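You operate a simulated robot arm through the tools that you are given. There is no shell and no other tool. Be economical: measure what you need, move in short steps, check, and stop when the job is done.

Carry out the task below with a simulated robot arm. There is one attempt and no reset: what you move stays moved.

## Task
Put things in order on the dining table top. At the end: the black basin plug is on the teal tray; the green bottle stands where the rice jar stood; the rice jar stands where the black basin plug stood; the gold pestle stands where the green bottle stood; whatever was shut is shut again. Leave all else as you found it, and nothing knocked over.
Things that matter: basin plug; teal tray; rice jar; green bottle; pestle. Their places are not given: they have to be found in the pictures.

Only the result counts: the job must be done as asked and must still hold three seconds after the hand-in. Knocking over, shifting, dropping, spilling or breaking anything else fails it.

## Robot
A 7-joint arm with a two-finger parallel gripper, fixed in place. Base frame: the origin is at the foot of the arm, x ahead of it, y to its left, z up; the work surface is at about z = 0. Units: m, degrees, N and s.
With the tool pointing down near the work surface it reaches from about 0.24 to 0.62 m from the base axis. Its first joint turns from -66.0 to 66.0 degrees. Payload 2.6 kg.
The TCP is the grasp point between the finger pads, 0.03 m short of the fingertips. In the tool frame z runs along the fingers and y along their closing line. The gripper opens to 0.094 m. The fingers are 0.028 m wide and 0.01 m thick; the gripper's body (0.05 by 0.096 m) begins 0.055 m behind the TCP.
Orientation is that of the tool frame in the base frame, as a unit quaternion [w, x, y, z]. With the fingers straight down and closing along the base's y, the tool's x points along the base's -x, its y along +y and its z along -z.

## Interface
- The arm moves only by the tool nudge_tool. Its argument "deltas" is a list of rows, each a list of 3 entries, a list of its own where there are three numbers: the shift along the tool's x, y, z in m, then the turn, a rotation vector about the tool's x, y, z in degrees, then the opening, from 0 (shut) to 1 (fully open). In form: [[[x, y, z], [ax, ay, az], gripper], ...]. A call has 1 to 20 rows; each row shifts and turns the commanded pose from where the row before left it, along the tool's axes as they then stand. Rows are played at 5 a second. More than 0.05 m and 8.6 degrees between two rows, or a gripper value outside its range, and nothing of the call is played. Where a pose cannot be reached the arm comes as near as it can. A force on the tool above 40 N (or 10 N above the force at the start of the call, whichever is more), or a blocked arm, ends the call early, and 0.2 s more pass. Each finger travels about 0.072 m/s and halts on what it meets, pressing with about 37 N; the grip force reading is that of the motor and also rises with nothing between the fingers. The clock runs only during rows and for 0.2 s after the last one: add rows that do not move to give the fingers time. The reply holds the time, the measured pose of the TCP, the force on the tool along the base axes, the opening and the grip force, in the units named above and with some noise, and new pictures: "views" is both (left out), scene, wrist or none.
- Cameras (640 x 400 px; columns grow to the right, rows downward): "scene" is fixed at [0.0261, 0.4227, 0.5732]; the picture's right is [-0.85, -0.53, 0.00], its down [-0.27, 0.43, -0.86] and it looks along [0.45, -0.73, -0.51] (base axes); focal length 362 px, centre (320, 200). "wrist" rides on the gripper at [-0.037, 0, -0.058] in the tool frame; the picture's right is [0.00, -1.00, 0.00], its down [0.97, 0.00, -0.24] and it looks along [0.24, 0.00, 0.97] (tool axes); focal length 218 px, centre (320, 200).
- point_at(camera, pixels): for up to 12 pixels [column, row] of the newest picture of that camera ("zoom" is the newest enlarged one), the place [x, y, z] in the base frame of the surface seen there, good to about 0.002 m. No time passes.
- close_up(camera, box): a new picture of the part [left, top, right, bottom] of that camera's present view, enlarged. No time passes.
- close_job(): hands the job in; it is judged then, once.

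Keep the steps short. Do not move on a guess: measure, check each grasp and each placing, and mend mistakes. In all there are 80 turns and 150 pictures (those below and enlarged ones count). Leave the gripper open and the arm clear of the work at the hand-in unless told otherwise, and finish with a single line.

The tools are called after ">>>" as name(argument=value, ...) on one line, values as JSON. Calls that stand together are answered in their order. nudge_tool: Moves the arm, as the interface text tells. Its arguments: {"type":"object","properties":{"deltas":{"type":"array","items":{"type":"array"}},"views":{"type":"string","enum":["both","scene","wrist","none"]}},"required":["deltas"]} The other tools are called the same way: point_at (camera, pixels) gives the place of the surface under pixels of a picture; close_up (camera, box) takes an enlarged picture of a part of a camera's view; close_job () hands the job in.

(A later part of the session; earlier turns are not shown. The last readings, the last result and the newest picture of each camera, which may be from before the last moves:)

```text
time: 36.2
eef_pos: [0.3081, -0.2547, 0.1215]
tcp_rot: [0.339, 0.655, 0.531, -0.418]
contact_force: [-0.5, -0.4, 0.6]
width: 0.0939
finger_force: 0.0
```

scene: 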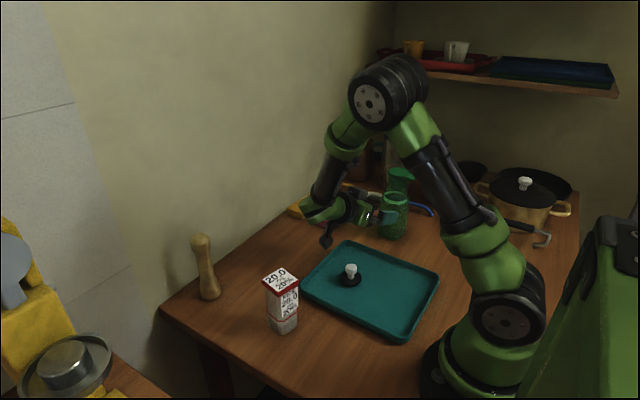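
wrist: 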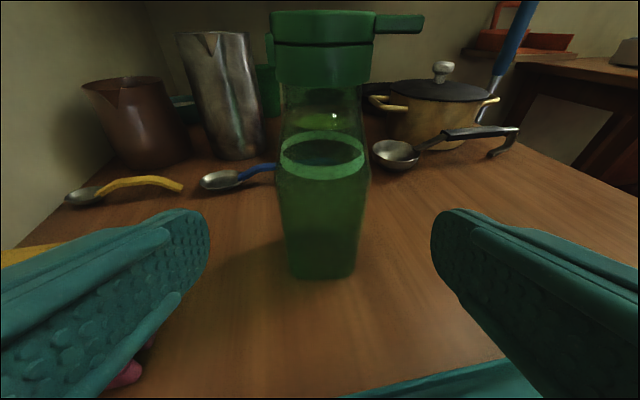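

The bottle is centred at column ~321. I'll check how near the pink pad, the blue spoon and the ladle are to the finger path.

>>> point_at(camera="wrist", pixels=[[130, 375], [270, 168], [220, 182], [395, 155], [320, 275], [322, 200], [286, 200], [366, 200], [400, 380]])

>>> point_at(camera="scene", pixels=[[338, 227], [354, 208], [318, 216], [432, 212], [460, 225]])

```text
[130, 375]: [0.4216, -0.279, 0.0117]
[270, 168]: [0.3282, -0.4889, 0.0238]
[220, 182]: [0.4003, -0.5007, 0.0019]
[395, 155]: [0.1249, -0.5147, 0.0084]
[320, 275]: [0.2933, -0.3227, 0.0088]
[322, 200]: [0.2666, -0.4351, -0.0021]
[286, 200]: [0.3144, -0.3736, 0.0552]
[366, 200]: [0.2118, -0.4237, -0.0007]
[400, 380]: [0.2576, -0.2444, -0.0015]
```

```text
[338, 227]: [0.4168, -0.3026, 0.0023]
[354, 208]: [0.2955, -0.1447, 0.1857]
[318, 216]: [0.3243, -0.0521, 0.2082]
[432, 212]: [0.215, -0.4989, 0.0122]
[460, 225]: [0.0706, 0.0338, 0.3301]
```

All clear: the pink pad is at x≥0.41 and the spoons at y<−0.48. I'll advance 100 mm along the tool axis.

>>> nudge_tool(deltas=[[[0, 0, 0.035], [0, 0, 0], 1], [[0, 0, 0.035], [0, 0, 0], 1], [[0, 0, 0.03], [0, 0, 0], 1], [[0, 0, 0], [0, 0, 0], 1]], views="both")

>>> close_up(camera="scene", box=[310, 150, 440, 260])

```text
time: 37.2
eef_pos: [0.289, -0.3442, 0.0828]
tcp_rot: [0.337, 0.656, 0.53, -0.418]
contact_force: [-0.3, -0.9, -0.5]
width: 0.0938
finger_force: 0.0
```

scene: 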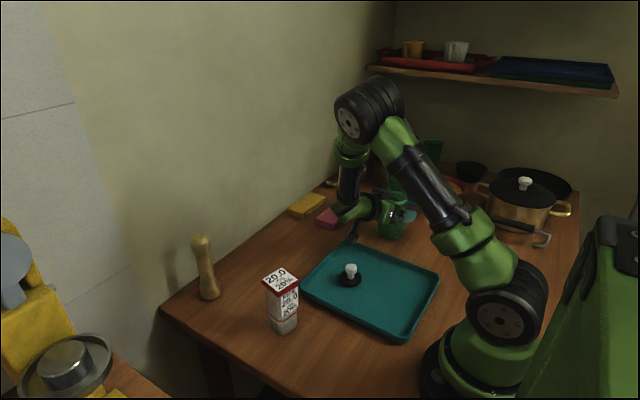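
wrist: 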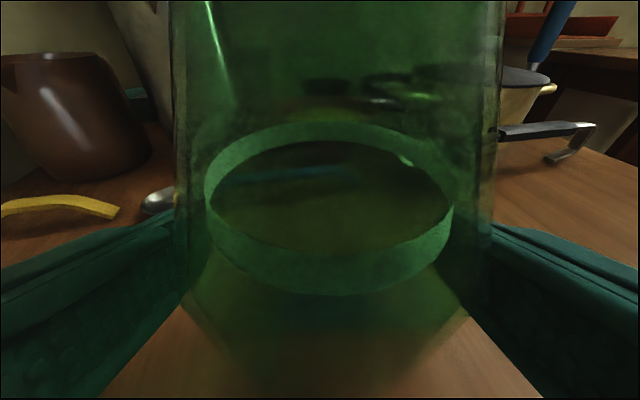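

```text
3.64 times, centred on (375, 205) of scene
```

zoom: 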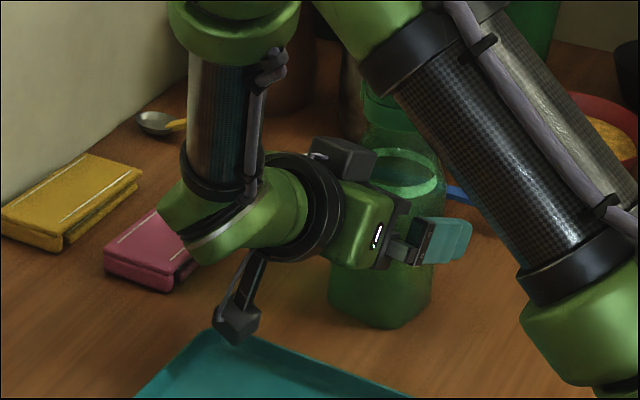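

The bottle appears about 3 mm off towards tool −y (centre column 337). I'll correct that, then close.

>>> nudge_tool(deltas=[[[0, -0.0025, 0], [0, 0, 0], 1], [[0, 0, 0], [0, 0, 0], 0.8], [[0, 0, 0], [0, 0, 0], 0.65], [[0, 0, 0], [0, 0, 0], 0.5], [[0, 0, 0], [0, 0, 0], 0.3], [[0, 0, 0], [0, 0, 0], 0.2]], views="wrist")

```text
time: 38.6
eef_pos: [0.2864, -0.3455, 0.0807]
tcp_rot: [0.338, 0.655, 0.53, -0.418]
contact_force: [-0.1, 0.0, 0.2]
width: 0.0703
finger_force: 37.0
```

wrist: 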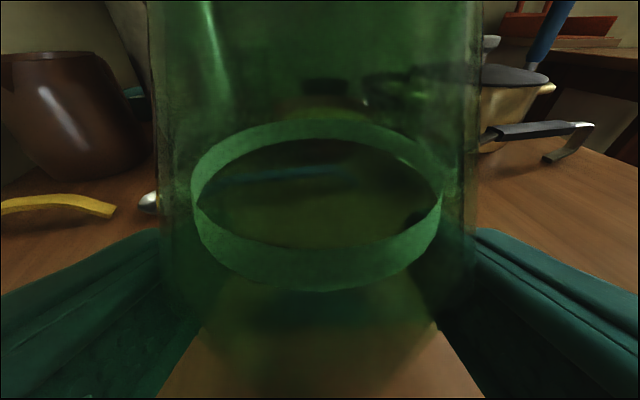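

Gripped at 70 mm. Lifting 4 cm straight up to check.

>>> nudge_tool(deltas=[[[-0.009, 0, -0.0042], [0, 0, 0], 0.1], [[-0.0135, 0, -0.0064], [0, 0, 0], 0.1], [[-0.0135, 0, -0.0064], [0, 0, 0], 0.1], [[0, 0, 0], [0, 0, 0], 0.1]], views="both")

>>> close_up(camera="scene", box=[310, 150, 440, 260])

```text
time: 39.6
eef_pos: [0.2863, -0.3447, 0.1222]
tcp_rot: [0.338, 0.655, 0.531, -0.418]
contact_force: [0.1, -0.2, -1.5]
width: 0.0701
finger_force: 36.9
```

scene: 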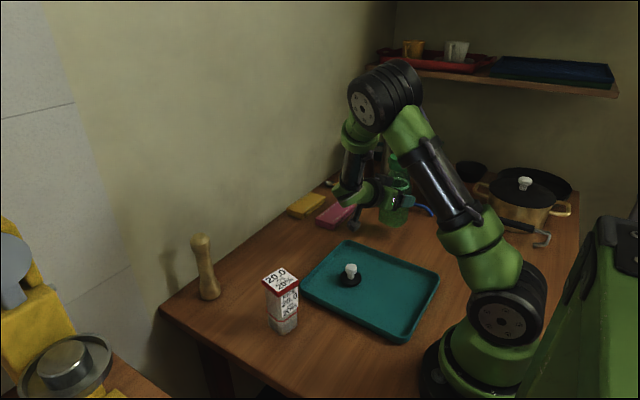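
wrist: 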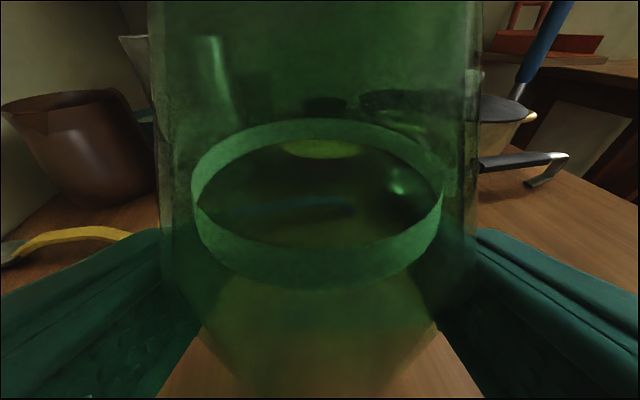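

```text
3.64 times, centred on (375, 205) of scene
```

zoom: 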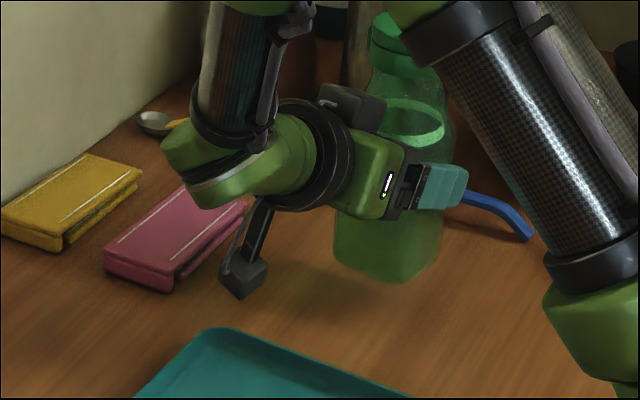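

The bottle is lifted upright with its lid shut. I'll raise it another 12 cm and move partway inward, towards (0.356, −0.205).

>>> nudge_tool(deltas=[[[-0.0362, 0, -0.017], [0, 0, 0], 0.1], [[-0.0362, 0, -0.017], [0, 0, 0], 0.1], [[-0.0362, 0, -0.017], [0, 0, 0], 0.1], [[0.0161, 0.0099, -0.0342], [0, 0, 0], 0.1], [[0.0161, 0.0099, -0.0342], [0, 0, 0], 0.1], [[0.0161, 0.0099, -0.0342], [0, 0, 0], 0.1], [[0.0161, 0.0099, -0.0342], [0, 0, 0], 0.1], [[0, 0, 0], [0, 0, 0], 0.1]], views="scene")

```text
time: 41.4
eef_pos: [0.3584, -0.2061, 0.2395]
tcp_rot: [0.338, 0.656, 0.53, -0.419]
contact_force: [0.5, -1.0, -0.7]
width: 0.0702
finger_force: 37.3
```

scene: 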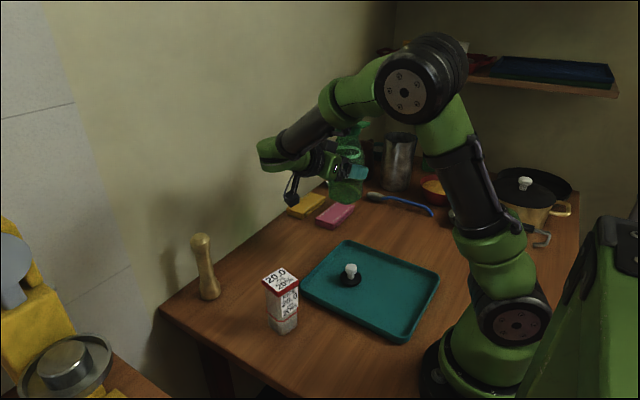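

Now I'll turn 132° about the vertical, in 16 rows, to heading +30°, keeping the bottle upright.

>>> nudge_tool(deltas=[[[0, 0, 0], [-7.49, 0, -3.49], 0.1], [[0, 0, 0], [-7.49, 0, -3.49], 0.1], [[0, 0, 0], [-7.49, 0, -3.49], 0.1], [[0, 0, 0], [-7.49, 0, -3.49], 0.1], [[0, 0, 0], [-7.49, 0, -3.49], 0.1], [[0, 0, 0], [-7.49, 0, -3.49], 0.1], [[0, 0, 0], [-7.49, 0, -3.49], 0.1], [[0, 0, 0], [-7.49, 0, -3.49], 0.1], [[0, 0, 0], [0, 0, 0], 0.1], [[0, 0, 0], [0, 0, 0], 0.1]], views="none")

>>> nudge_tool(deltas=[[[0, 0, 0], [-7.49, 0, -3.49], 0.1], [[0, 0, 0], [-7.49, 0, -3.49], 0.1], [[0, 0, 0], [-7.49, 0, -3.49], 0.1], [[0, 0, 0], [-7.49, 0, -3.49], 0.1], [[0, 0, 0], [-7.49, 0, -3.49], 0.1], [[0, 0, 0], [-7.49, 0, -3.49], 0.1], [[0, 0, 0], [-7.49, 0, -3.49], 0.1], [[0, 0, 0], [-7.49, 0, -3.49], 0.1], [[0, 0, 0], [0, 0, 0], 0.1], [[0, 0, 0], [0, 0, 0], 0.1]], views="both")

```text
time: 43.6
eef_pos: [0.3568, -0.2053, 0.2407]
tcp_rot: [0.511, 0.26, 0.803, -0.165]
contact_force: [-0.3, -0.8, -0.9]
width: 0.0697
finger_force: 36.8
```

```text
time: 45.8
eef_pos: [0.3553, -0.2057, 0.2397]
tcp_rot: [0.519, -0.22, 0.814, 0.141]
contact_force: [-0.3, 0.0, -1.9]
width: 0.0698
finger_force: 37.6
```

scene: 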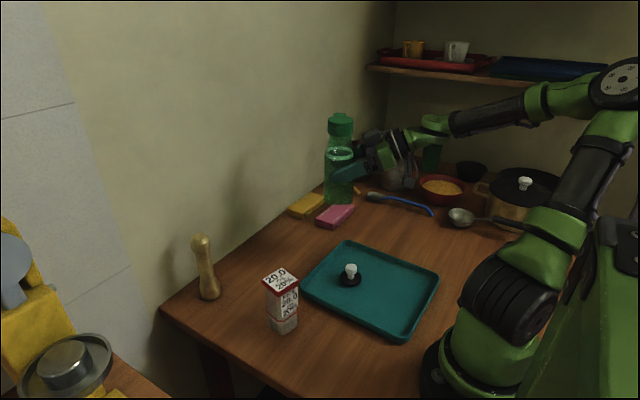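
wrist: 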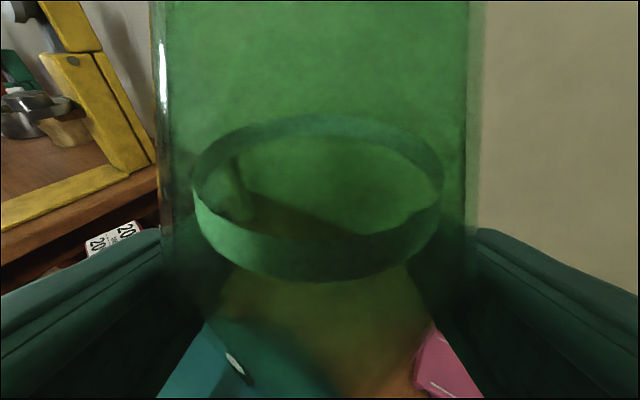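

Bottle still upright at heading 30°. I'll measure the cap to get the bottle's offset from the TCP.

>>> close_up(camera="scene", box=[300, 100, 420, 215])

```text
3.48 times, centred on (360, 158) of scene
```

zoom: 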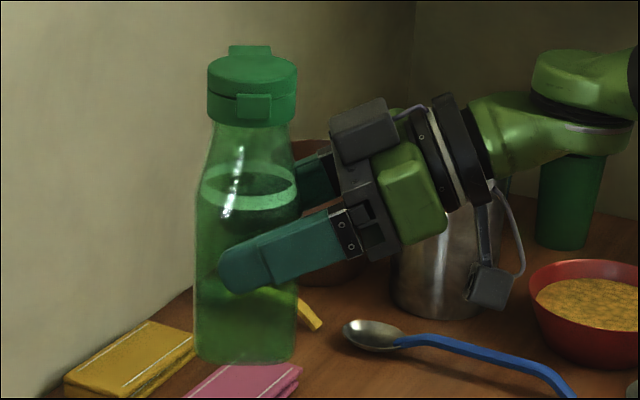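

>>> point_at(camera="zoom", pixels=[[252, 68], [211, 73], [294, 72], [252, 57], [252, 88], [248, 340], [200, 345], [293, 345]])

```text
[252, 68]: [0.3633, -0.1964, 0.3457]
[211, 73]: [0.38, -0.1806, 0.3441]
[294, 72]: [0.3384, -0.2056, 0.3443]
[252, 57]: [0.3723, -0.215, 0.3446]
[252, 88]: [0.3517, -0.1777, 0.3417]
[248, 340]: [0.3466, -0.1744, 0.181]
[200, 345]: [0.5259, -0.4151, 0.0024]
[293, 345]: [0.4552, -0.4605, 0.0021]
```

The cap centre is at about (0.361, −0.195). I'll move level by (+0.105, +0.160) to over the jar's old spot.

>>> nudge_tool(deltas=[[[-0.0144, 0.017, 0.0311], [0, 0, 0], 0.1], [[-0.0144, 0.017, 0.0311], [0, 0, 0], 0.1], [[-0.0144, 0.017, 0.0311], [0, 0, 0], 0.1], [[-0.0145, 0.017, 0.0311], [0, 0, 0], 0.1], [[-0.0145, 0.0171, 0.0311], [0, 0, 0], 0.1], [[0, 0, 0], [0, 0, 0], 0.1], [[0, 0, 0], [0, 0, 0], 0.1]], views="scene")

>>> close_up(camera="scene", box=[190, 130, 330, 250])

```text
time: 47.4
eef_pos: [0.3885, -0.1199, 0.2669]
tcp_rot: [0.521, -0.219, 0.813, 0.139]
contact_force: [-0.5, -0.4, -0.8]
width: 0.0698
finger_force: 37.0
out of reach, approached as far as the arm can: row 1, 2, 3, 4, 5
```

scene: 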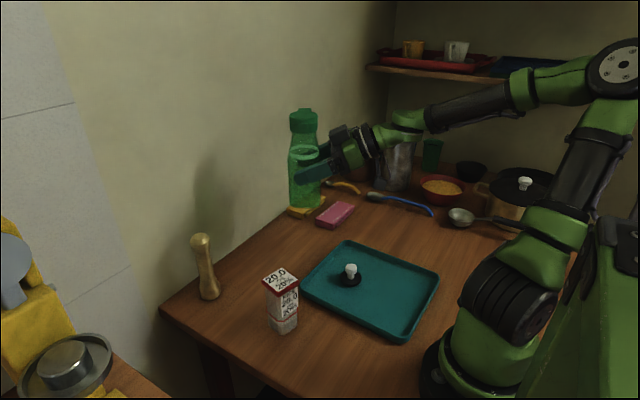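

```text
3.33 times, centred on (260, 190) of scene
```

zoom: 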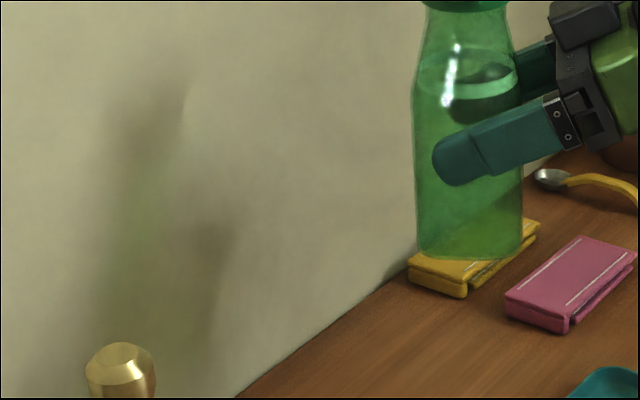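

The arm says out of reach at this heading. I'll turn back about 16° towards the radial direction and see whether it catches up.

>>> nudge_tool(deltas=[[[0, 0, 0], [7.49, 0, 3.49], 0.1], [[0, 0, 0], [7.49, 0, 3.49], 0.1], [[0, 0, 0], [0, 0, 0], 0.1], [[0, 0, 0], [0, 0, 0], 0.1], [[0, 0, 0], [0, 0, 0], 0.1]], views="scene")

```text
time: 48.6
eef_pos: [0.388, -0.1183, 0.267]
tcp_rot: [0.533, -0.101, 0.838, 0.065]
contact_force: [-0.8, 0.1, -1.3]
width: 0.0699
finger_force: 36.7
```

scene: 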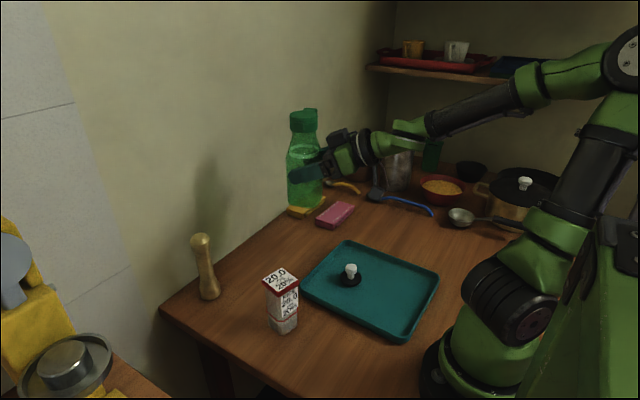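

The commanded pose was clipped to where the arm is, and it is now reachable at heading ~14°. I'll try moving on towards the target with some descent.

>>> nudge_tool(deltas=[[[0.0046, 0.0156, 0.0257], [0, 0, 0], 0.1], [[0.0046, 0.0156, 0.0257], [0, 0, 0], 0.1], [[0, 0, 0], [0, 0, 0], 0.1], [[0, 0, 0], [0, 0, 0], 0.1]], views="scene")

```text
time: 49.6
eef_pos: [0.4238, -0.0787, 0.2363]
tcp_rot: [0.534, -0.101, 0.837, 0.065]
contact_force: [-0.3, 0.1, -1.4]
width: 0.0699
finger_force: 36.6
```

scene: 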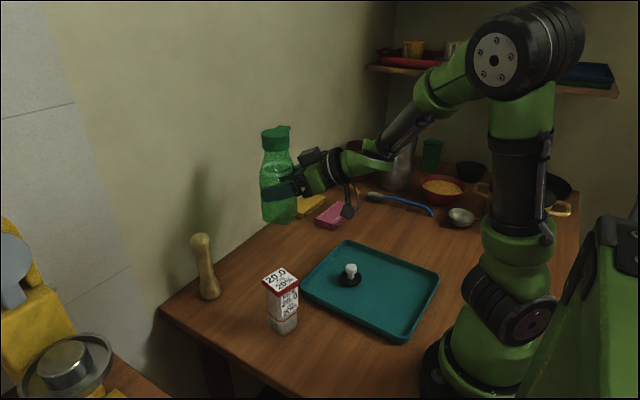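

That works and the elbow has recovered. Doing the remaining two steps.

>>> nudge_tool(deltas=[[[0.0046, 0.0156, 0.0257], [0, 0, 0], 0.1], [[0.0046, 0.0156, 0.0257], [0, 0, 0], 0.1], [[0, 0, 0], [0, 0, 0], 0.1], [[0, 0, 0], [0, 0, 0], 0.1]], views="both")

>>> close_up(camera="scene", box=[180, 120, 340, 320])

```text
time: 50.6
eef_pos: [0.4585, -0.0363, 0.2053]
tcp_rot: [0.533, -0.101, 0.838, 0.065]
contact_force: [-0.1, 0.1, -1.8]
width: 0.07
finger_force: 36.9
```

scene: 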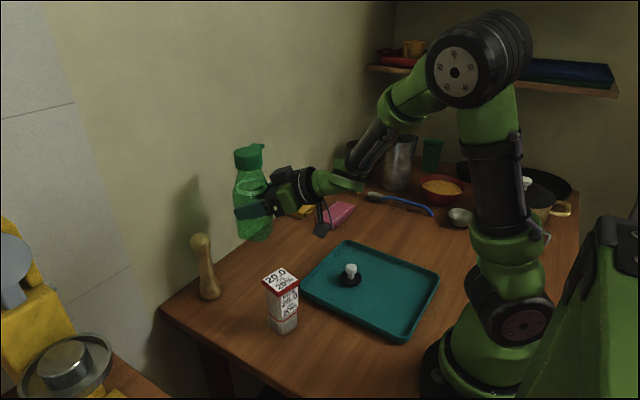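
wrist: 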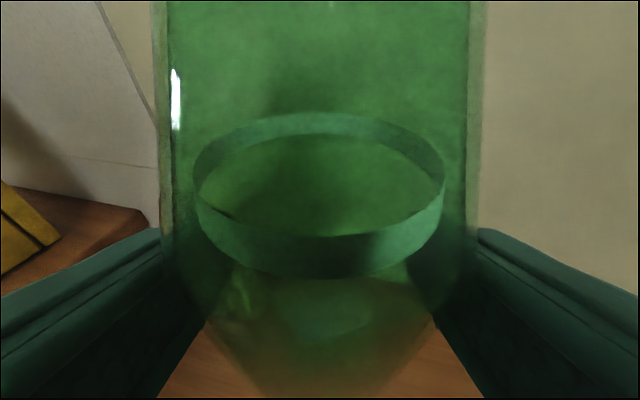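

```text
2.00 times, centred on (260, 220) of scene
```

zoom: 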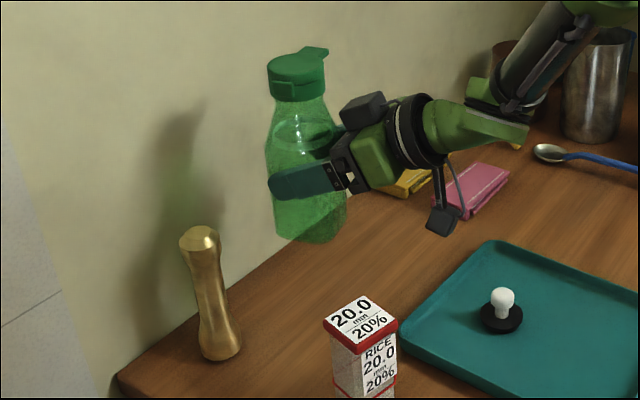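

I'll measure the cap's centre.

>>> point_at(camera="zoom", pixels=[[295, 62], [269, 66], [322, 62], [300, 49], [290, 74], [288, 95], [310, 235], [280, 225]])

>>> close_up(camera="scene", box=[225, 138, 285, 248])

```text
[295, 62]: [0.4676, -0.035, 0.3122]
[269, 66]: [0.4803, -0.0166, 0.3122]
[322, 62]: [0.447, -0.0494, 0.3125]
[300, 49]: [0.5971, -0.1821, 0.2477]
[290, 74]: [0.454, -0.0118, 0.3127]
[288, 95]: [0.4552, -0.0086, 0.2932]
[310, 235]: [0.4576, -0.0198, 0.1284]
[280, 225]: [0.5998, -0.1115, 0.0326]
```

```text
3.64 times, centred on (255, 193) of scene
```

zoom: 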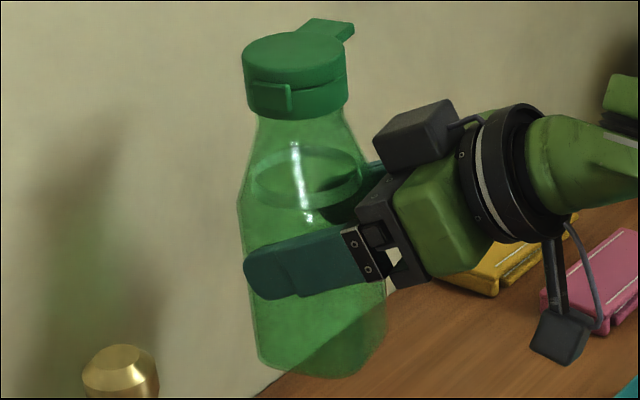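

Cap centre is (0.464, −0.033) and the target is (0.466, −0.035). I'll correct and lower 115 mm.

>>> nudge_tool(deltas=[[[0.0345, -0.0009, 0.0169], [0, 0, 0], 0.1], [[0.0345, -0.0009, 0.0169], [0, 0, 0], 0.1], [[0.0345, -0.001, 0.017], [0, 0, 0], 0.1], [[0, 0, 0], [0, 0, 0], 0.1], [[0, 0, 0], [0, 0, 0], 0.1]], views="scene")

>>> close_up(camera="scene", box=[220, 190, 340, 310])

```text
time: 51.8
eef_pos: [0.4591, -0.0404, 0.0905]
tcp_rot: [0.534, -0.1, 0.837, 0.064]
contact_force: [0.4, -1.0, -1.3]
width: 0.07
finger_force: 36.6
```

scene: 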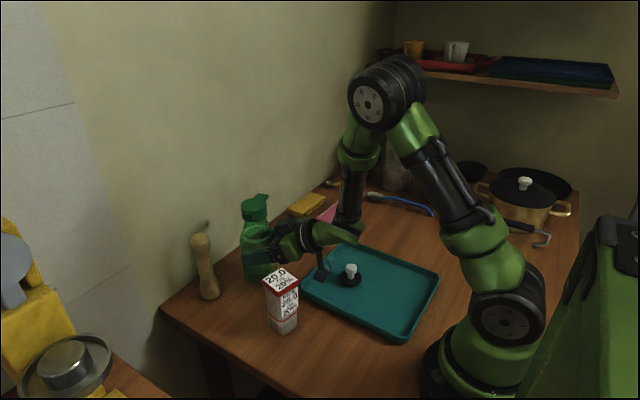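

```text
3.33 times, centred on (280, 250) of scene
```

zoom: 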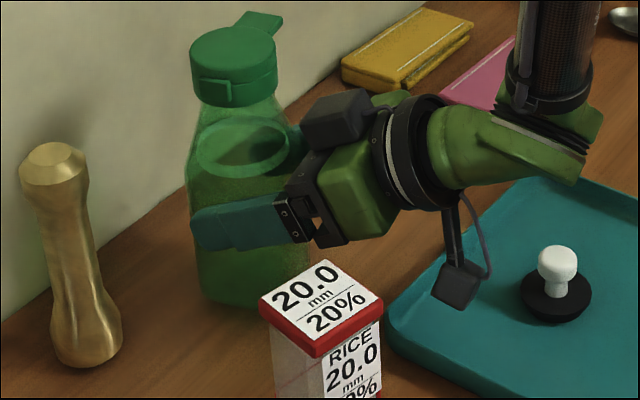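

>>> point_at(camera="zoom", pixels=[[234, 50], [192, 55], [276, 55], [225, 72], [455, 305], [262, 295], [225, 300]])

```text
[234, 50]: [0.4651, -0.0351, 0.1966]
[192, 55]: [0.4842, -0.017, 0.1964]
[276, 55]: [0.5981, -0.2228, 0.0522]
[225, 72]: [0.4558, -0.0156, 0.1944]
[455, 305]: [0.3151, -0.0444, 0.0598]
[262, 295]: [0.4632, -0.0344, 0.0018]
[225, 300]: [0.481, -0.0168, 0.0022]
```

The cap top is at 0.1965, so 14 mm remain, and the position is on target. I'll lower the last 14 mm gently.

>>> nudge_tool(deltas=[[[0.0073, 0, 0.0034], [0, 0, 0], 0.1], [[0.0027, 0, 0.0013], [0, 0, 0], 0.1], [[0.0013, 0, 0.0006], [0, 0, 0], 0.1], [[0.0009, 0, 0.0004], [0, 0, 0], 0.1], [[0, 0, 0], [0, 0, 0], 0.1], [[0, 0, 0], [0, 0, 0], 0.1]], views="scene")

>>> close_up(camera="scene", box=[220, 190, 340, 310])

```text
time: 53.2
eef_pos: [0.4604, -0.0395, 0.0805]
tcp_rot: [0.536, -0.101, 0.835, 0.064]
contact_force: [-0.5, -2.2, 23.7]
width: 0.0697
finger_force: 37.4
```

scene: 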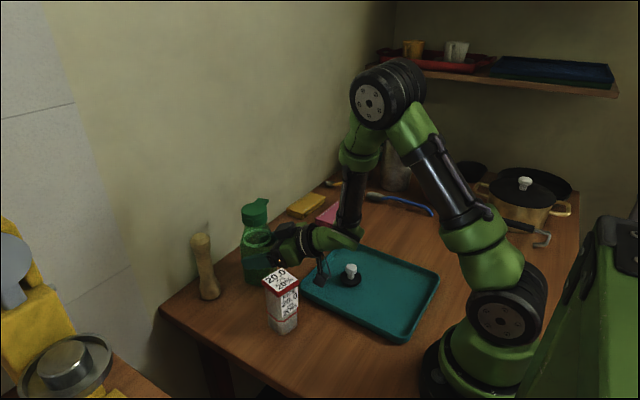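

```text
3.33 times, centred on (280, 250) of scene
```

zoom: 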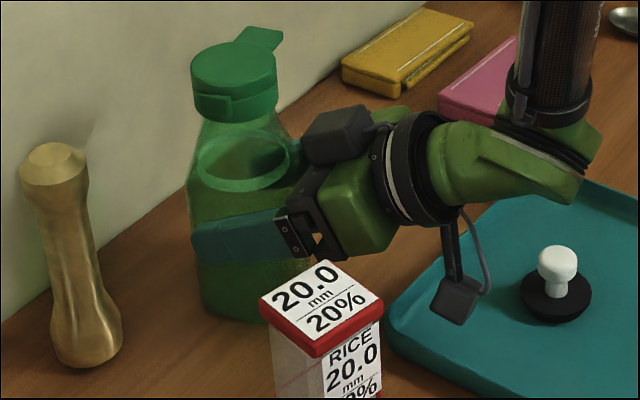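

Touchdown, and the tool is pressing at 24 N. I'll back up 2.5 mm to unload before releasing.

>>> nudge_tool(deltas=[[[-0.0023, 0, -0.0011], [0, 0, 0], 0.1], [[0, 0, 0], [0, 0, 0], 0.1]], views="none")

```text
time: 53.8
eef_pos: [0.4576, -0.0394, 0.0799]
tcp_rot: [0.533, -0.101, 0.837, 0.065]
contact_force: [3.1, 0.3, 5.9]
width: 0.0696
finger_force: 36.4
```

Unloaded to 6 N. I'll open gently.

>>> nudge_tool(deltas=[[[-0.0006, 0, -0.0003], [0, 0, 0], 0.1], [[0, 0, 0], [0, 0, 0], 0.78], [[0, 0, 0], [0, 0, 0], 0.85], [[0, 0, 0], [0, 0, 0], 1], [[0, 0, 0], [0, 0, 0], 1], [[0, 0, 0], [0, 0, 0], 1]], views="both")

```text
time: 55.2
eef_pos: [0.4584, -0.0393, 0.0817]
tcp_rot: [0.533, -0.101, 0.837, 0.065]
contact_force: [0.1, -0.3, -0.6]
width: 0.094
finger_force: 0.0
```

scene: 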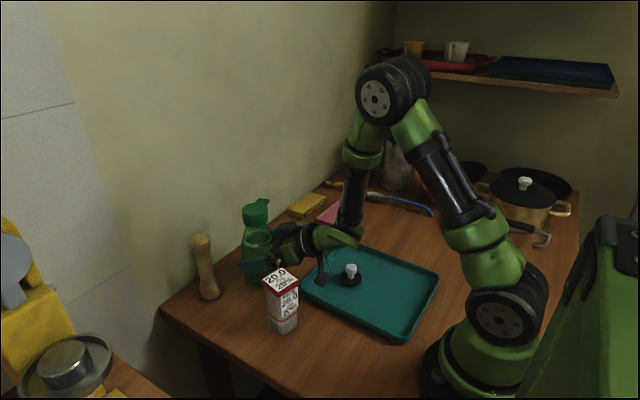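
wrist: 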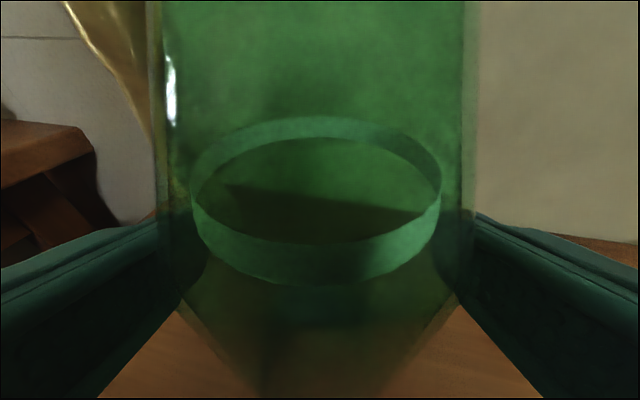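

Released cleanly. I'll retreat back along the tool axis, then up.

>>> nudge_tool(deltas=[[[0, 0, -0.03], [0, 0, 0], 1], [[0, 0, -0.035], [0, 0, 0], 1], [[0, 0, -0.035], [0, 0, 0], 1], [[-0.036, 0, -0.017], [0, 0, 0], 1], [[-0.036, 0, -0.017], [0, 0, 0], 1], [[-0.036, 0, -0.017], [0, 0, 0], 1], [[-0.036, 0, -0.017], [0, 0, 0], 1], [[0, 0, 0], [0, 0, 0], 1], [[0, 0, 0], [0, 0, 0], 1]], views="both")

>>> close_up(camera="scene", box=[180, 180, 380, 340])

```text
time: 57.2
eef_pos: [0.3781, -0.0671, 0.2817]
tcp_rot: [0.533, -0.1, 0.838, 0.065]
contact_force: [0.3, -0.4, -0.8]
width: 0.094
finger_force: 0.2
out of reach, approached as far as the arm can: row 3
```

scene: 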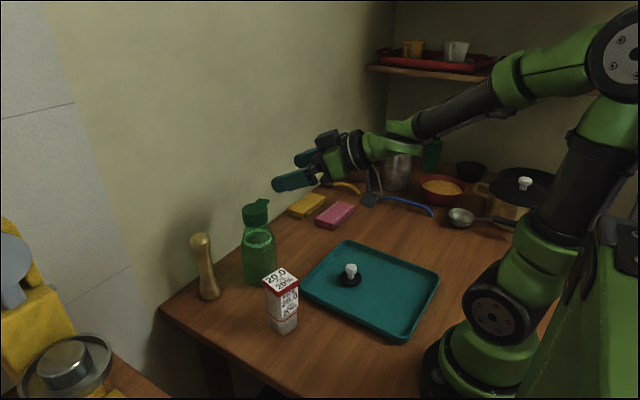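
wrist: 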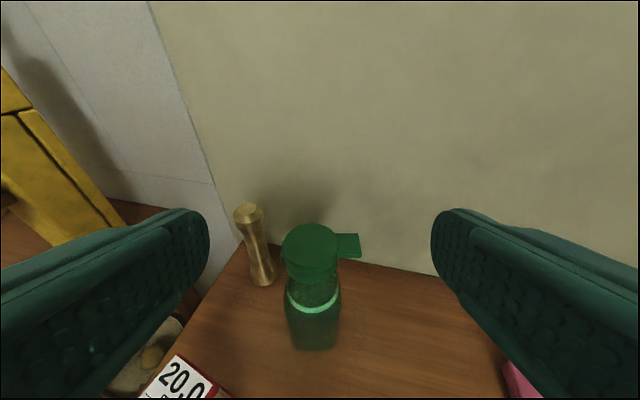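

```text
2.50 times, centred on (280, 260) of scene
```

zoom: 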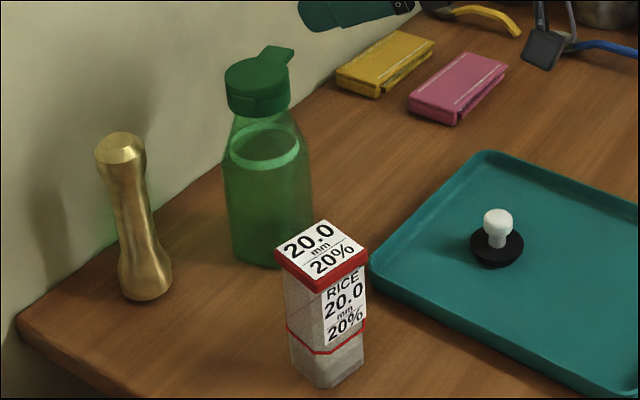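

The bottle stands upright at the jar's spot. Now the pestle: I'll untilt the tool and turn to heading ~39° for wall clearance.

>>> nudge_tool(deltas=[[[0, 0, 0], [0, 8.125, 0], 1], [[0, 0, 0], [0, 8.125, 0], 1], [[0, 0, 0], [0, 8.125, 0], 1], [[0, 0, 0], [0, 8.125, 0], 1], [[0, 0, 0], [0, 8.125, 0], 1], [[0, 0, 0], [0, 8.125, 0], 1], [[0, 0, 0], [0, 8.125, 0], 1], [[0, 0, 0], [0, 8.125, 0], 1], [[0, 0, 0], [0, 0, -8.5], 1], [[0, 0, 0], [0, 0, -8.5], 1], [[0, 0, 0], [0, 0, -8.5], 1], [[0, 0, 0], [0, 0, 0], 1], [[0, 0, 0], [0, 0, 0], 1]], views="wrist")

>>> close_up(camera="scene", box=[175, 220, 235, 310])

```text
time: 60.0
eef_pos: [0.3798, -0.0691, 0.2769]
tcp_rot: [0.027, -0.335, 0.942, 0.009]
contact_force: [0.4, 0.2, -0.2]
width: 0.094
finger_force: 0.0
out of reach, approached as far as the arm can: row 7
```

wrist: 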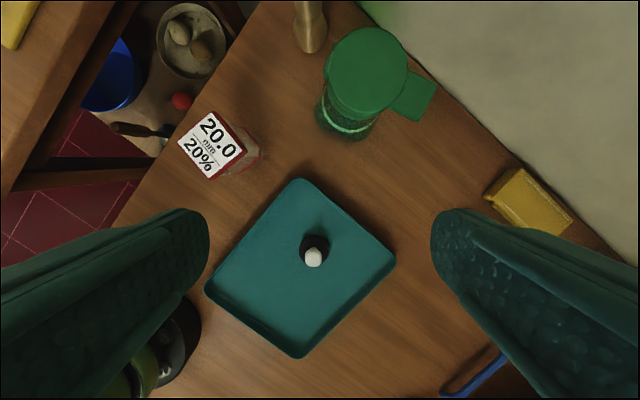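

```text
4.44 times, centred on (205, 265) of scene
```

zoom: 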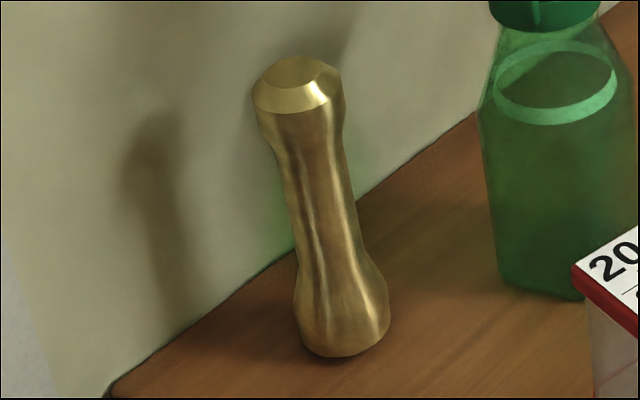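

A residual tilt of 3.3° is left, which I'll correct. I'll also measure the pestle.

>>> point_at(camera="zoom", pixels=[[292, 72], [255, 90], [340, 85], [300, 112], [262, 125], [342, 125], [318, 200], [288, 200], [352, 200], [345, 350], [302, 320], [388, 310]])

>>> nudge_tool(deltas=[[[0, 0, 0], [0, 3.25, 0], 1], [[0, 0, 0], [0, 0, 0], 1]], views="none")

```text
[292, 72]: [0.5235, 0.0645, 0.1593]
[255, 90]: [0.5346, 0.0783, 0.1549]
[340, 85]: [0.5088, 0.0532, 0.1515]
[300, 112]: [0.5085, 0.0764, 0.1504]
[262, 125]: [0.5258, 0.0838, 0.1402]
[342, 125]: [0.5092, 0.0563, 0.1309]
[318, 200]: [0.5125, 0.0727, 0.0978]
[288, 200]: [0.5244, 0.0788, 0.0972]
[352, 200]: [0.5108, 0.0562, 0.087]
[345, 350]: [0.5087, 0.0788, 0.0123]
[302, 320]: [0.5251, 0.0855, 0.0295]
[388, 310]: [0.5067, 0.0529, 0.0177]
```

```text
time: 60.6
eef_pos: [0.3801, -0.0671, 0.2751]
tcp_rot: [0.001, -0.334, 0.943, 0.0]
contact_force: [0.2, -0.7, -0.1]
width: 0.094
finger_force: 0.0
```

Pestle axis is at (0.5235, 0.0645), top z≈0.159. I'll move over it, with the tips at 0.245 clearing the bottle.

>>> nudge_tool(deltas=[[[-0.0389, 0.0024, 0], [0, 0, 0], 1], [[-0.0389, 0.0024, 0], [0, 0, 0], 1], [[-0.0389, 0.0024, 0], [0, 0, 0], 1], [[-0.0389, 0.0023, 0], [0, 0, 0], 0.8], [[-0.0389, 0.0023, 0], [0, 0, 0], 0.8], [[0, 0, 0], [0, 0, 0], 0.8], [[0, 0, 0], [0, 0, 0], 0.8]], views="both")

```text
time: 62.2
eef_pos: [0.5237, 0.0593, 0.2762]
tcp_rot: [0.001, -0.335, 0.942, -0.001]
contact_force: [1.1, -0.3, 0.5]
width: 0.0754
finger_force: 0.1
```

scene: 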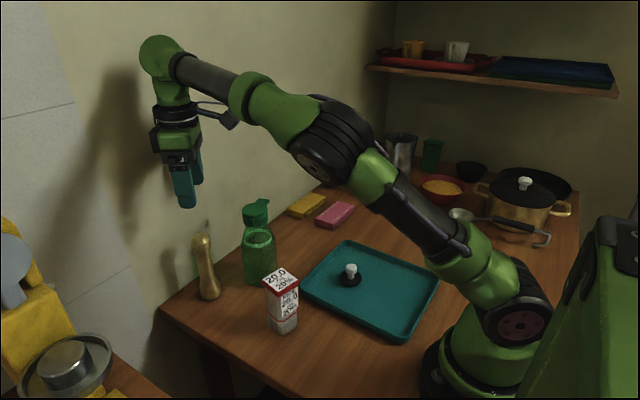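
wrist: 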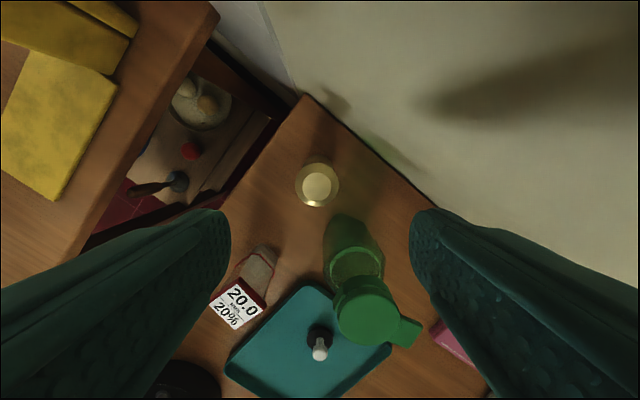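

The pestle head is seen at (317,185). I'll measure it from here.

>>> point_at(camera="wrist", pixels=[[319, 186], [297, 184], [338, 184], [317, 164], [318, 206], [303, 186], [331, 186]])

```text
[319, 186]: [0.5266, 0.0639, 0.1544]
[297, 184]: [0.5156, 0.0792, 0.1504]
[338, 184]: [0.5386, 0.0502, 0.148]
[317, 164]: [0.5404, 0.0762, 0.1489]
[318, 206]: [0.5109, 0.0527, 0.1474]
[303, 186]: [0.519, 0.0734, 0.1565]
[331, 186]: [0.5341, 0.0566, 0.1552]
```

Centre (0.526, 0.0645), head about 37 mm. I'll correct and descend to z≈0.112, so the palm stays above the pestle top.

>>> nudge_tool(deltas=[[[-0.005, 0.0018, 0.02], [0, 0, 0], 0.8], [[0, 0, 0.04], [0, 0, 0], 0.8], [[0, 0, 0.04], [0, 0, 0], 0.8], [[0, 0, 0.04], [0, 0, 0], 0.8], [[0, 0, 0.024], [0, 0, 0], 0.8], [[0, 0, 0], [0, 0, 0], 0.8]], views="both")

>>> close_up(camera="scene", box=[150, 170, 300, 310])

```text
time: 63.6
eef_pos: [0.5263, 0.0676, 0.1101]
tcp_rot: [0.001, -0.334, 0.943, 0.0]
contact_force: [0.3, 0.2, -0.1]
width: 0.0752
finger_force: 0.1
```

scene: 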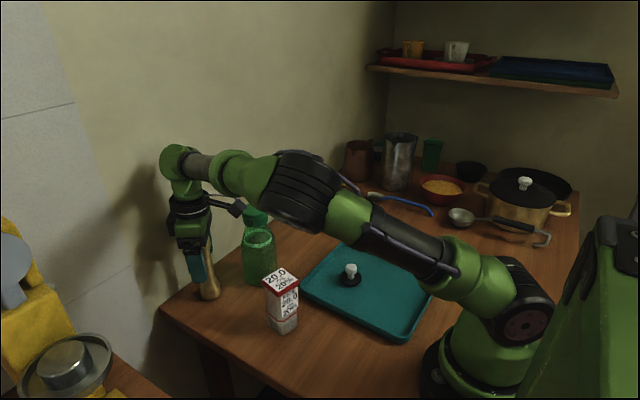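
wrist: 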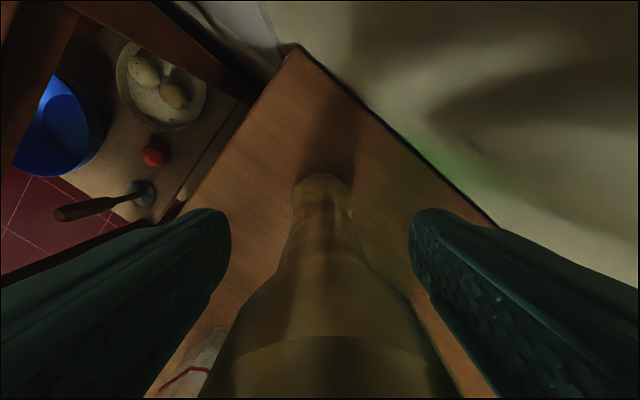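

```text
2.86 times, centred on (225, 240) of scene
```

zoom: 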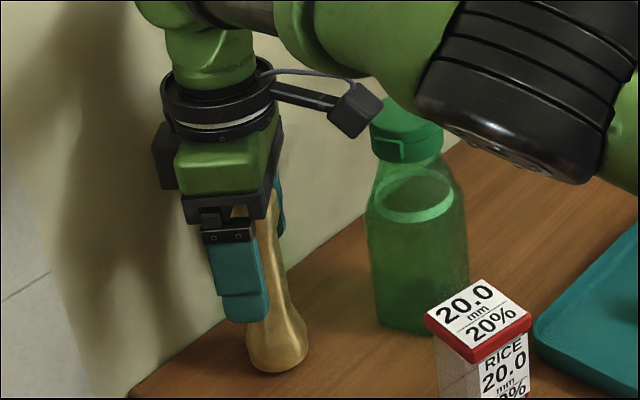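

Centred within about 2 mm. I'll shift slightly and close.

>>> nudge_tool(deltas=[[[0, -0.002, 0], [0, 0, 0], 0.8], [[0, 0, 0], [0, 0, 0], 0.6], [[0, 0, 0], [0, 0, 0], 0.4], [[0, 0, 0], [0, 0, 0], 0.2], [[0, 0, 0], [0, 0, 0], 0.1], [[0, 0, 0], [0, 0, 0], 0.1]], views="none")

>>> nudge_tool(deltas=[[[0, 0, -0.01], [0, 0, 0], 0.05], [[0, 0, -0.02], [0, 0, 0], 0.05], [[0, 0, 0], [0, 0, 0], 0.05]], views="both")

>>> close_up(camera="scene", box=[150, 170, 300, 310])

```text
time: 65.0
eef_pos: [0.5262, 0.066, 0.1116]
tcp_rot: [0.001, -0.333, 0.943, -0.001]
contact_force: [0.6, 0.7, 0.1]
width: 0.0366
finger_force: 36.8
```

```text
time: 65.8
eef_pos: [0.526, 0.0657, 0.1417]
tcp_rot: [0.0, -0.334, 0.942, -0.001]
contact_force: [0.0, 0.0, -3.8]
width: 0.0367
finger_force: 37.5
```

scene: 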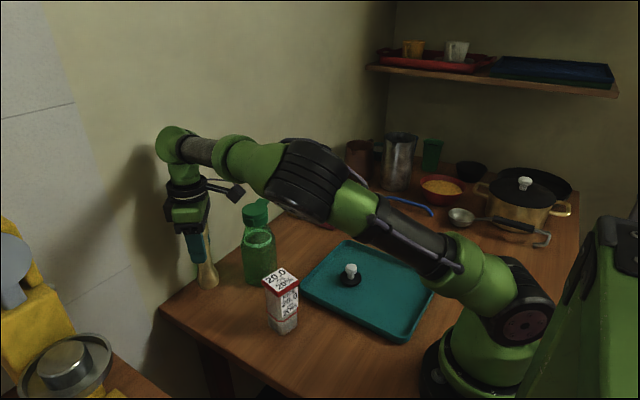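
wrist: 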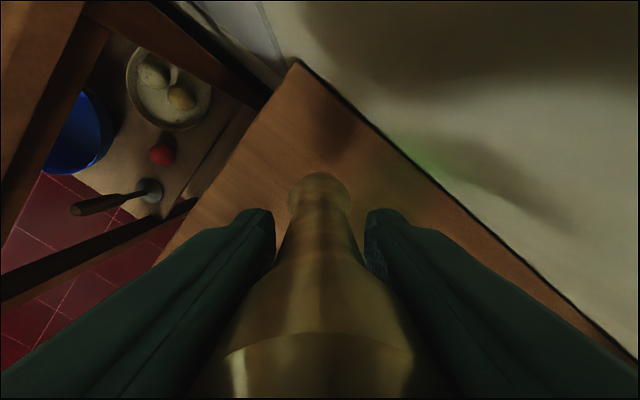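

```text
2.86 times, centred on (225, 240) of scene
```

zoom: 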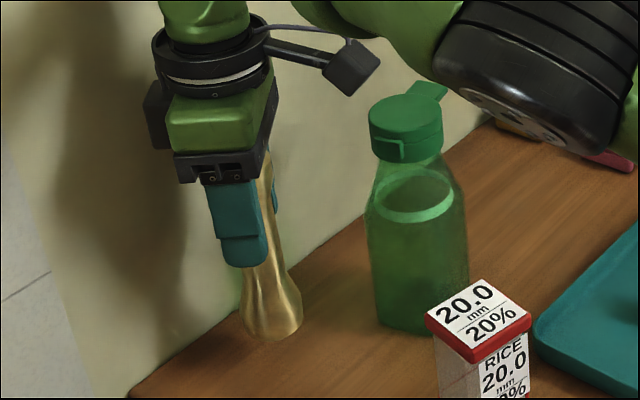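

The pestle hangs upright, gripped at 37 mm. I'll raise it to z≈0.28, then take a detour round the bottle: first to (0.42, 0.06), then (0.37, −0.05).

>>> nudge_tool(deltas=[[[0, 0, -0.04], [0, 0, 0], 0.05], [[0, 0, -0.04], [0, 0, 0], 0.05], [[0, 0, -0.04], [0, 0, 0], 0.05], [[0, 0, -0.02], [0, 0, 0], 0.05], [[0, 0, 0], [0, 0, 0], 0.05], [[0.0287, 0.0207, 0], [0, 0, 0], 0.05], [[0.0287, 0.0207, 0], [0, 0, 0], 0.05], [[0.0287, 0.0207, 0], [0, 0, 0], 0.05], [[0.036, -0.018, 0], [0, 0, 0], 0.05], [[0.036, -0.018, 0], [0, 0, 0], 0.05], [[0.036, -0.018, 0], [0, 0, 0], 0.05], [[0, 0, 0], [0, 0, 0], 0.05]], views="scene")

```text
time: 68.4
eef_pos: [0.3715, -0.0513, 0.2727]
tcp_rot: [0.0, -0.333, 0.943, -0.001]
contact_force: [-0.4, -0.3, -4.3]
width: 0.0364
finger_force: 37.1
out of reach, approached as far as the arm can: row 4
```

scene: 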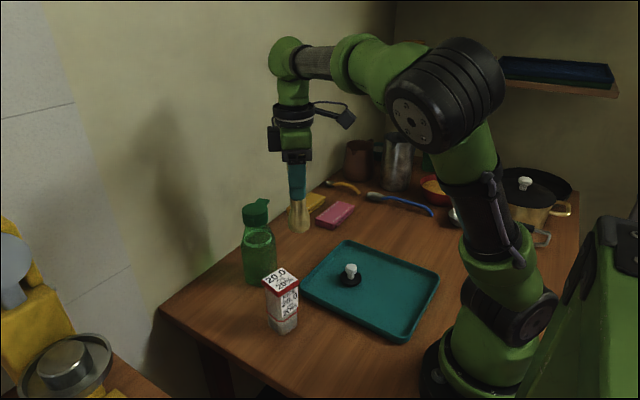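

Clear of everything. I'll continue to over the bottle's old spot (0.287, −0.355).

>>> nudge_tool(deltas=[[[0.0321, -0.0229, 0], [0, 0, 0], 0.05], [[0.0321, -0.0229, 0], [0, 0, 0], 0.05], [[0.0321, -0.0229, 0], [0, 0, 0], 0.05], [[0.0321, -0.0229, 0], [0, 0, 0], 0.05], [[0.0321, -0.0229, 0], [0, 0, 0], 0.05], [[0.0321, -0.0229, 0], [0, 0, 0], 0.05], [[0.0321, -0.0229, 0], [0, 0, 0], 0.05], [[0.0321, -0.0229, 0], [0, 0, 0], 0.05], [[0, 0, 0], [0, 0, 0], 0.05], [[0, 0, 0], [0, 0, 0], 0.05]], views="both")

>>> close_up(camera="scene", box=[340, 90, 460, 250])

```text
time: 70.6
eef_pos: [0.2879, -0.3537, 0.2739]
tcp_rot: [0.001, -0.335, 0.942, 0.0]
contact_force: [0.2, -0.2, -4.1]
width: 0.0368
finger_force: 36.8
```

scene: 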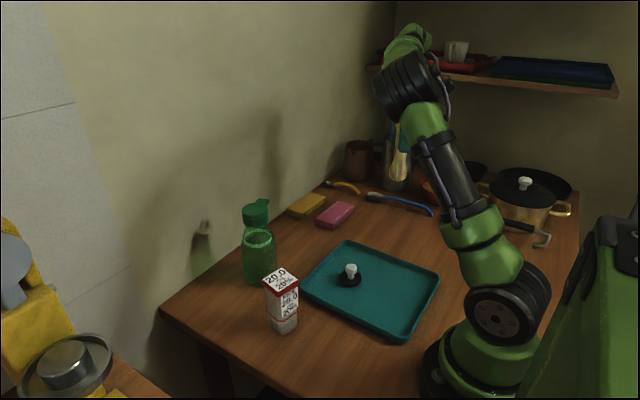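
wrist: 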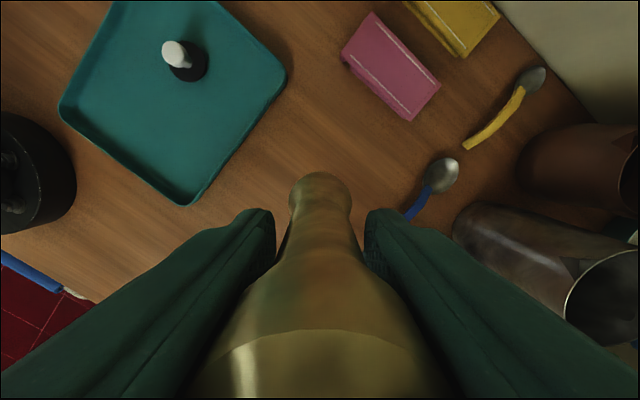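

```text
2.50 times, centred on (400, 170) of scene
```

zoom: 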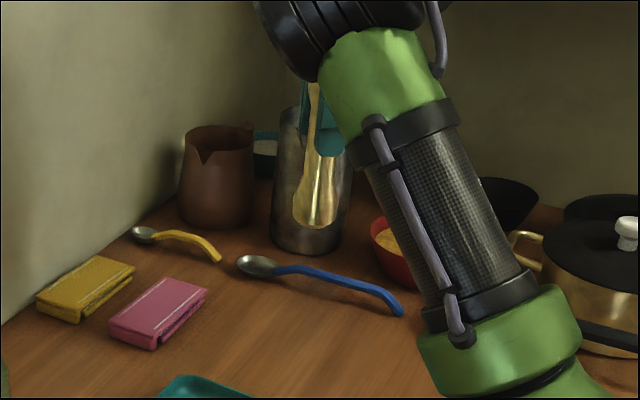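

The pestle hangs the same as at pick-up. I'll check clearance to the steel jug and the spoon before lowering.

>>> point_at(camera="wrist", pixels=[[470, 230], [575, 300], [415, 208], [440, 175]])

>>> nudge_tool(deltas=[[[0, 0, 0.04], [0, 0, 0], 0.05], [[0, 0, 0.04], [0, 0, 0], 0.05], [[0, 0, 0.04], [0, 0, 0], 0.05], [[0, 0, 0.025], [0, 0, 0], 0.05], [[0, 0, 0], [0, 0, 0], 0.05], [[0, 0, 0], [0, 0, 0], 0.05]], views="both")

>>> close_up(camera="scene", box=[340, 150, 460, 260])

```text
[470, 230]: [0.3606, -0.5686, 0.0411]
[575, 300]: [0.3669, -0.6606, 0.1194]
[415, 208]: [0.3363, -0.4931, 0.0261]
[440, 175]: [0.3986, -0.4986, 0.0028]
```

```text
time: 72.0
eef_pos: [0.2869, -0.352, 0.127]
tcp_rot: [0.001, -0.334, 0.943, 0.0]
contact_force: [-0.3, -0.1, -3.6]
width: 0.0364
finger_force: 36.6
```

scene: 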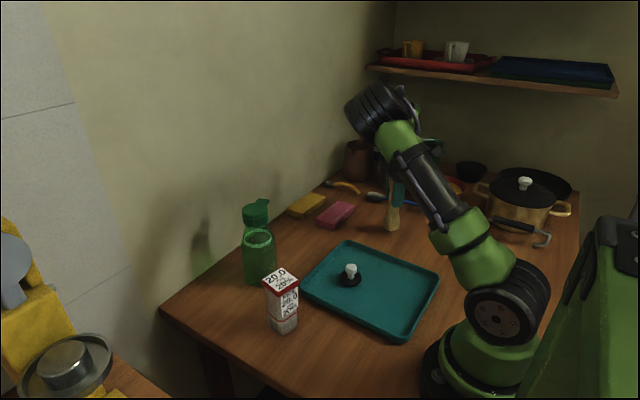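
wrist: 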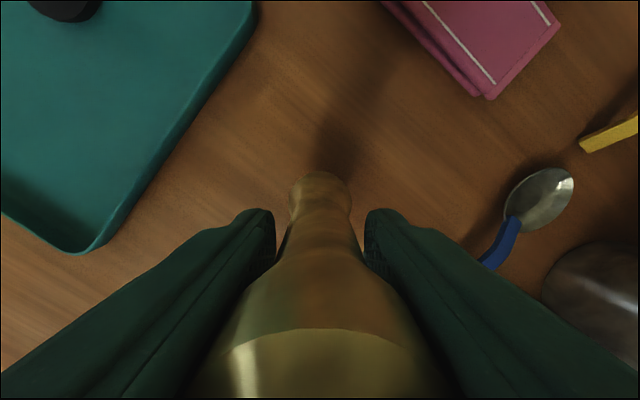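

```text
3.64 times, centred on (400, 205) of scene
```

zoom: 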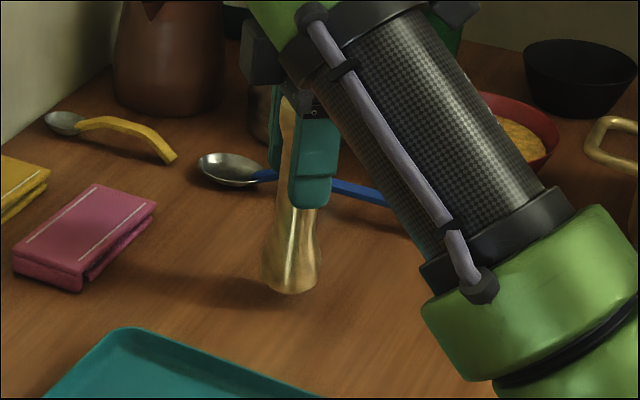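

I'll measure the pestle foot, then lower the last 15 mm in small steps.

>>> point_at(camera="zoom", pixels=[[290, 280], [266, 270], [316, 268], [290, 291]])

>>> nudge_tool(deltas=[[[0.001, -0.0015, 0.008], [0, 0, 0], 0.05], [[0, 0, 0.004], [0, 0, 0], 0.05], [[0, 0, 0.0015], [0, 0, 0], 0.05], [[0, 0, 0], [0, 0, 0], 0.05]], views="none")

```text
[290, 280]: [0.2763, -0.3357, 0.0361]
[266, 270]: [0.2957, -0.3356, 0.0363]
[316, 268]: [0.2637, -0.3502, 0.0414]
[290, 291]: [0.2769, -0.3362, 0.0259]
```

```text
time: 73.0
eef_pos: [0.288, -0.3553, 0.1132]
tcp_rot: [0.001, -0.334, 0.943, -0.001]
contact_force: [-0.1, 0.1, -4.3]
width: 0.0368
finger_force: 37.2
```

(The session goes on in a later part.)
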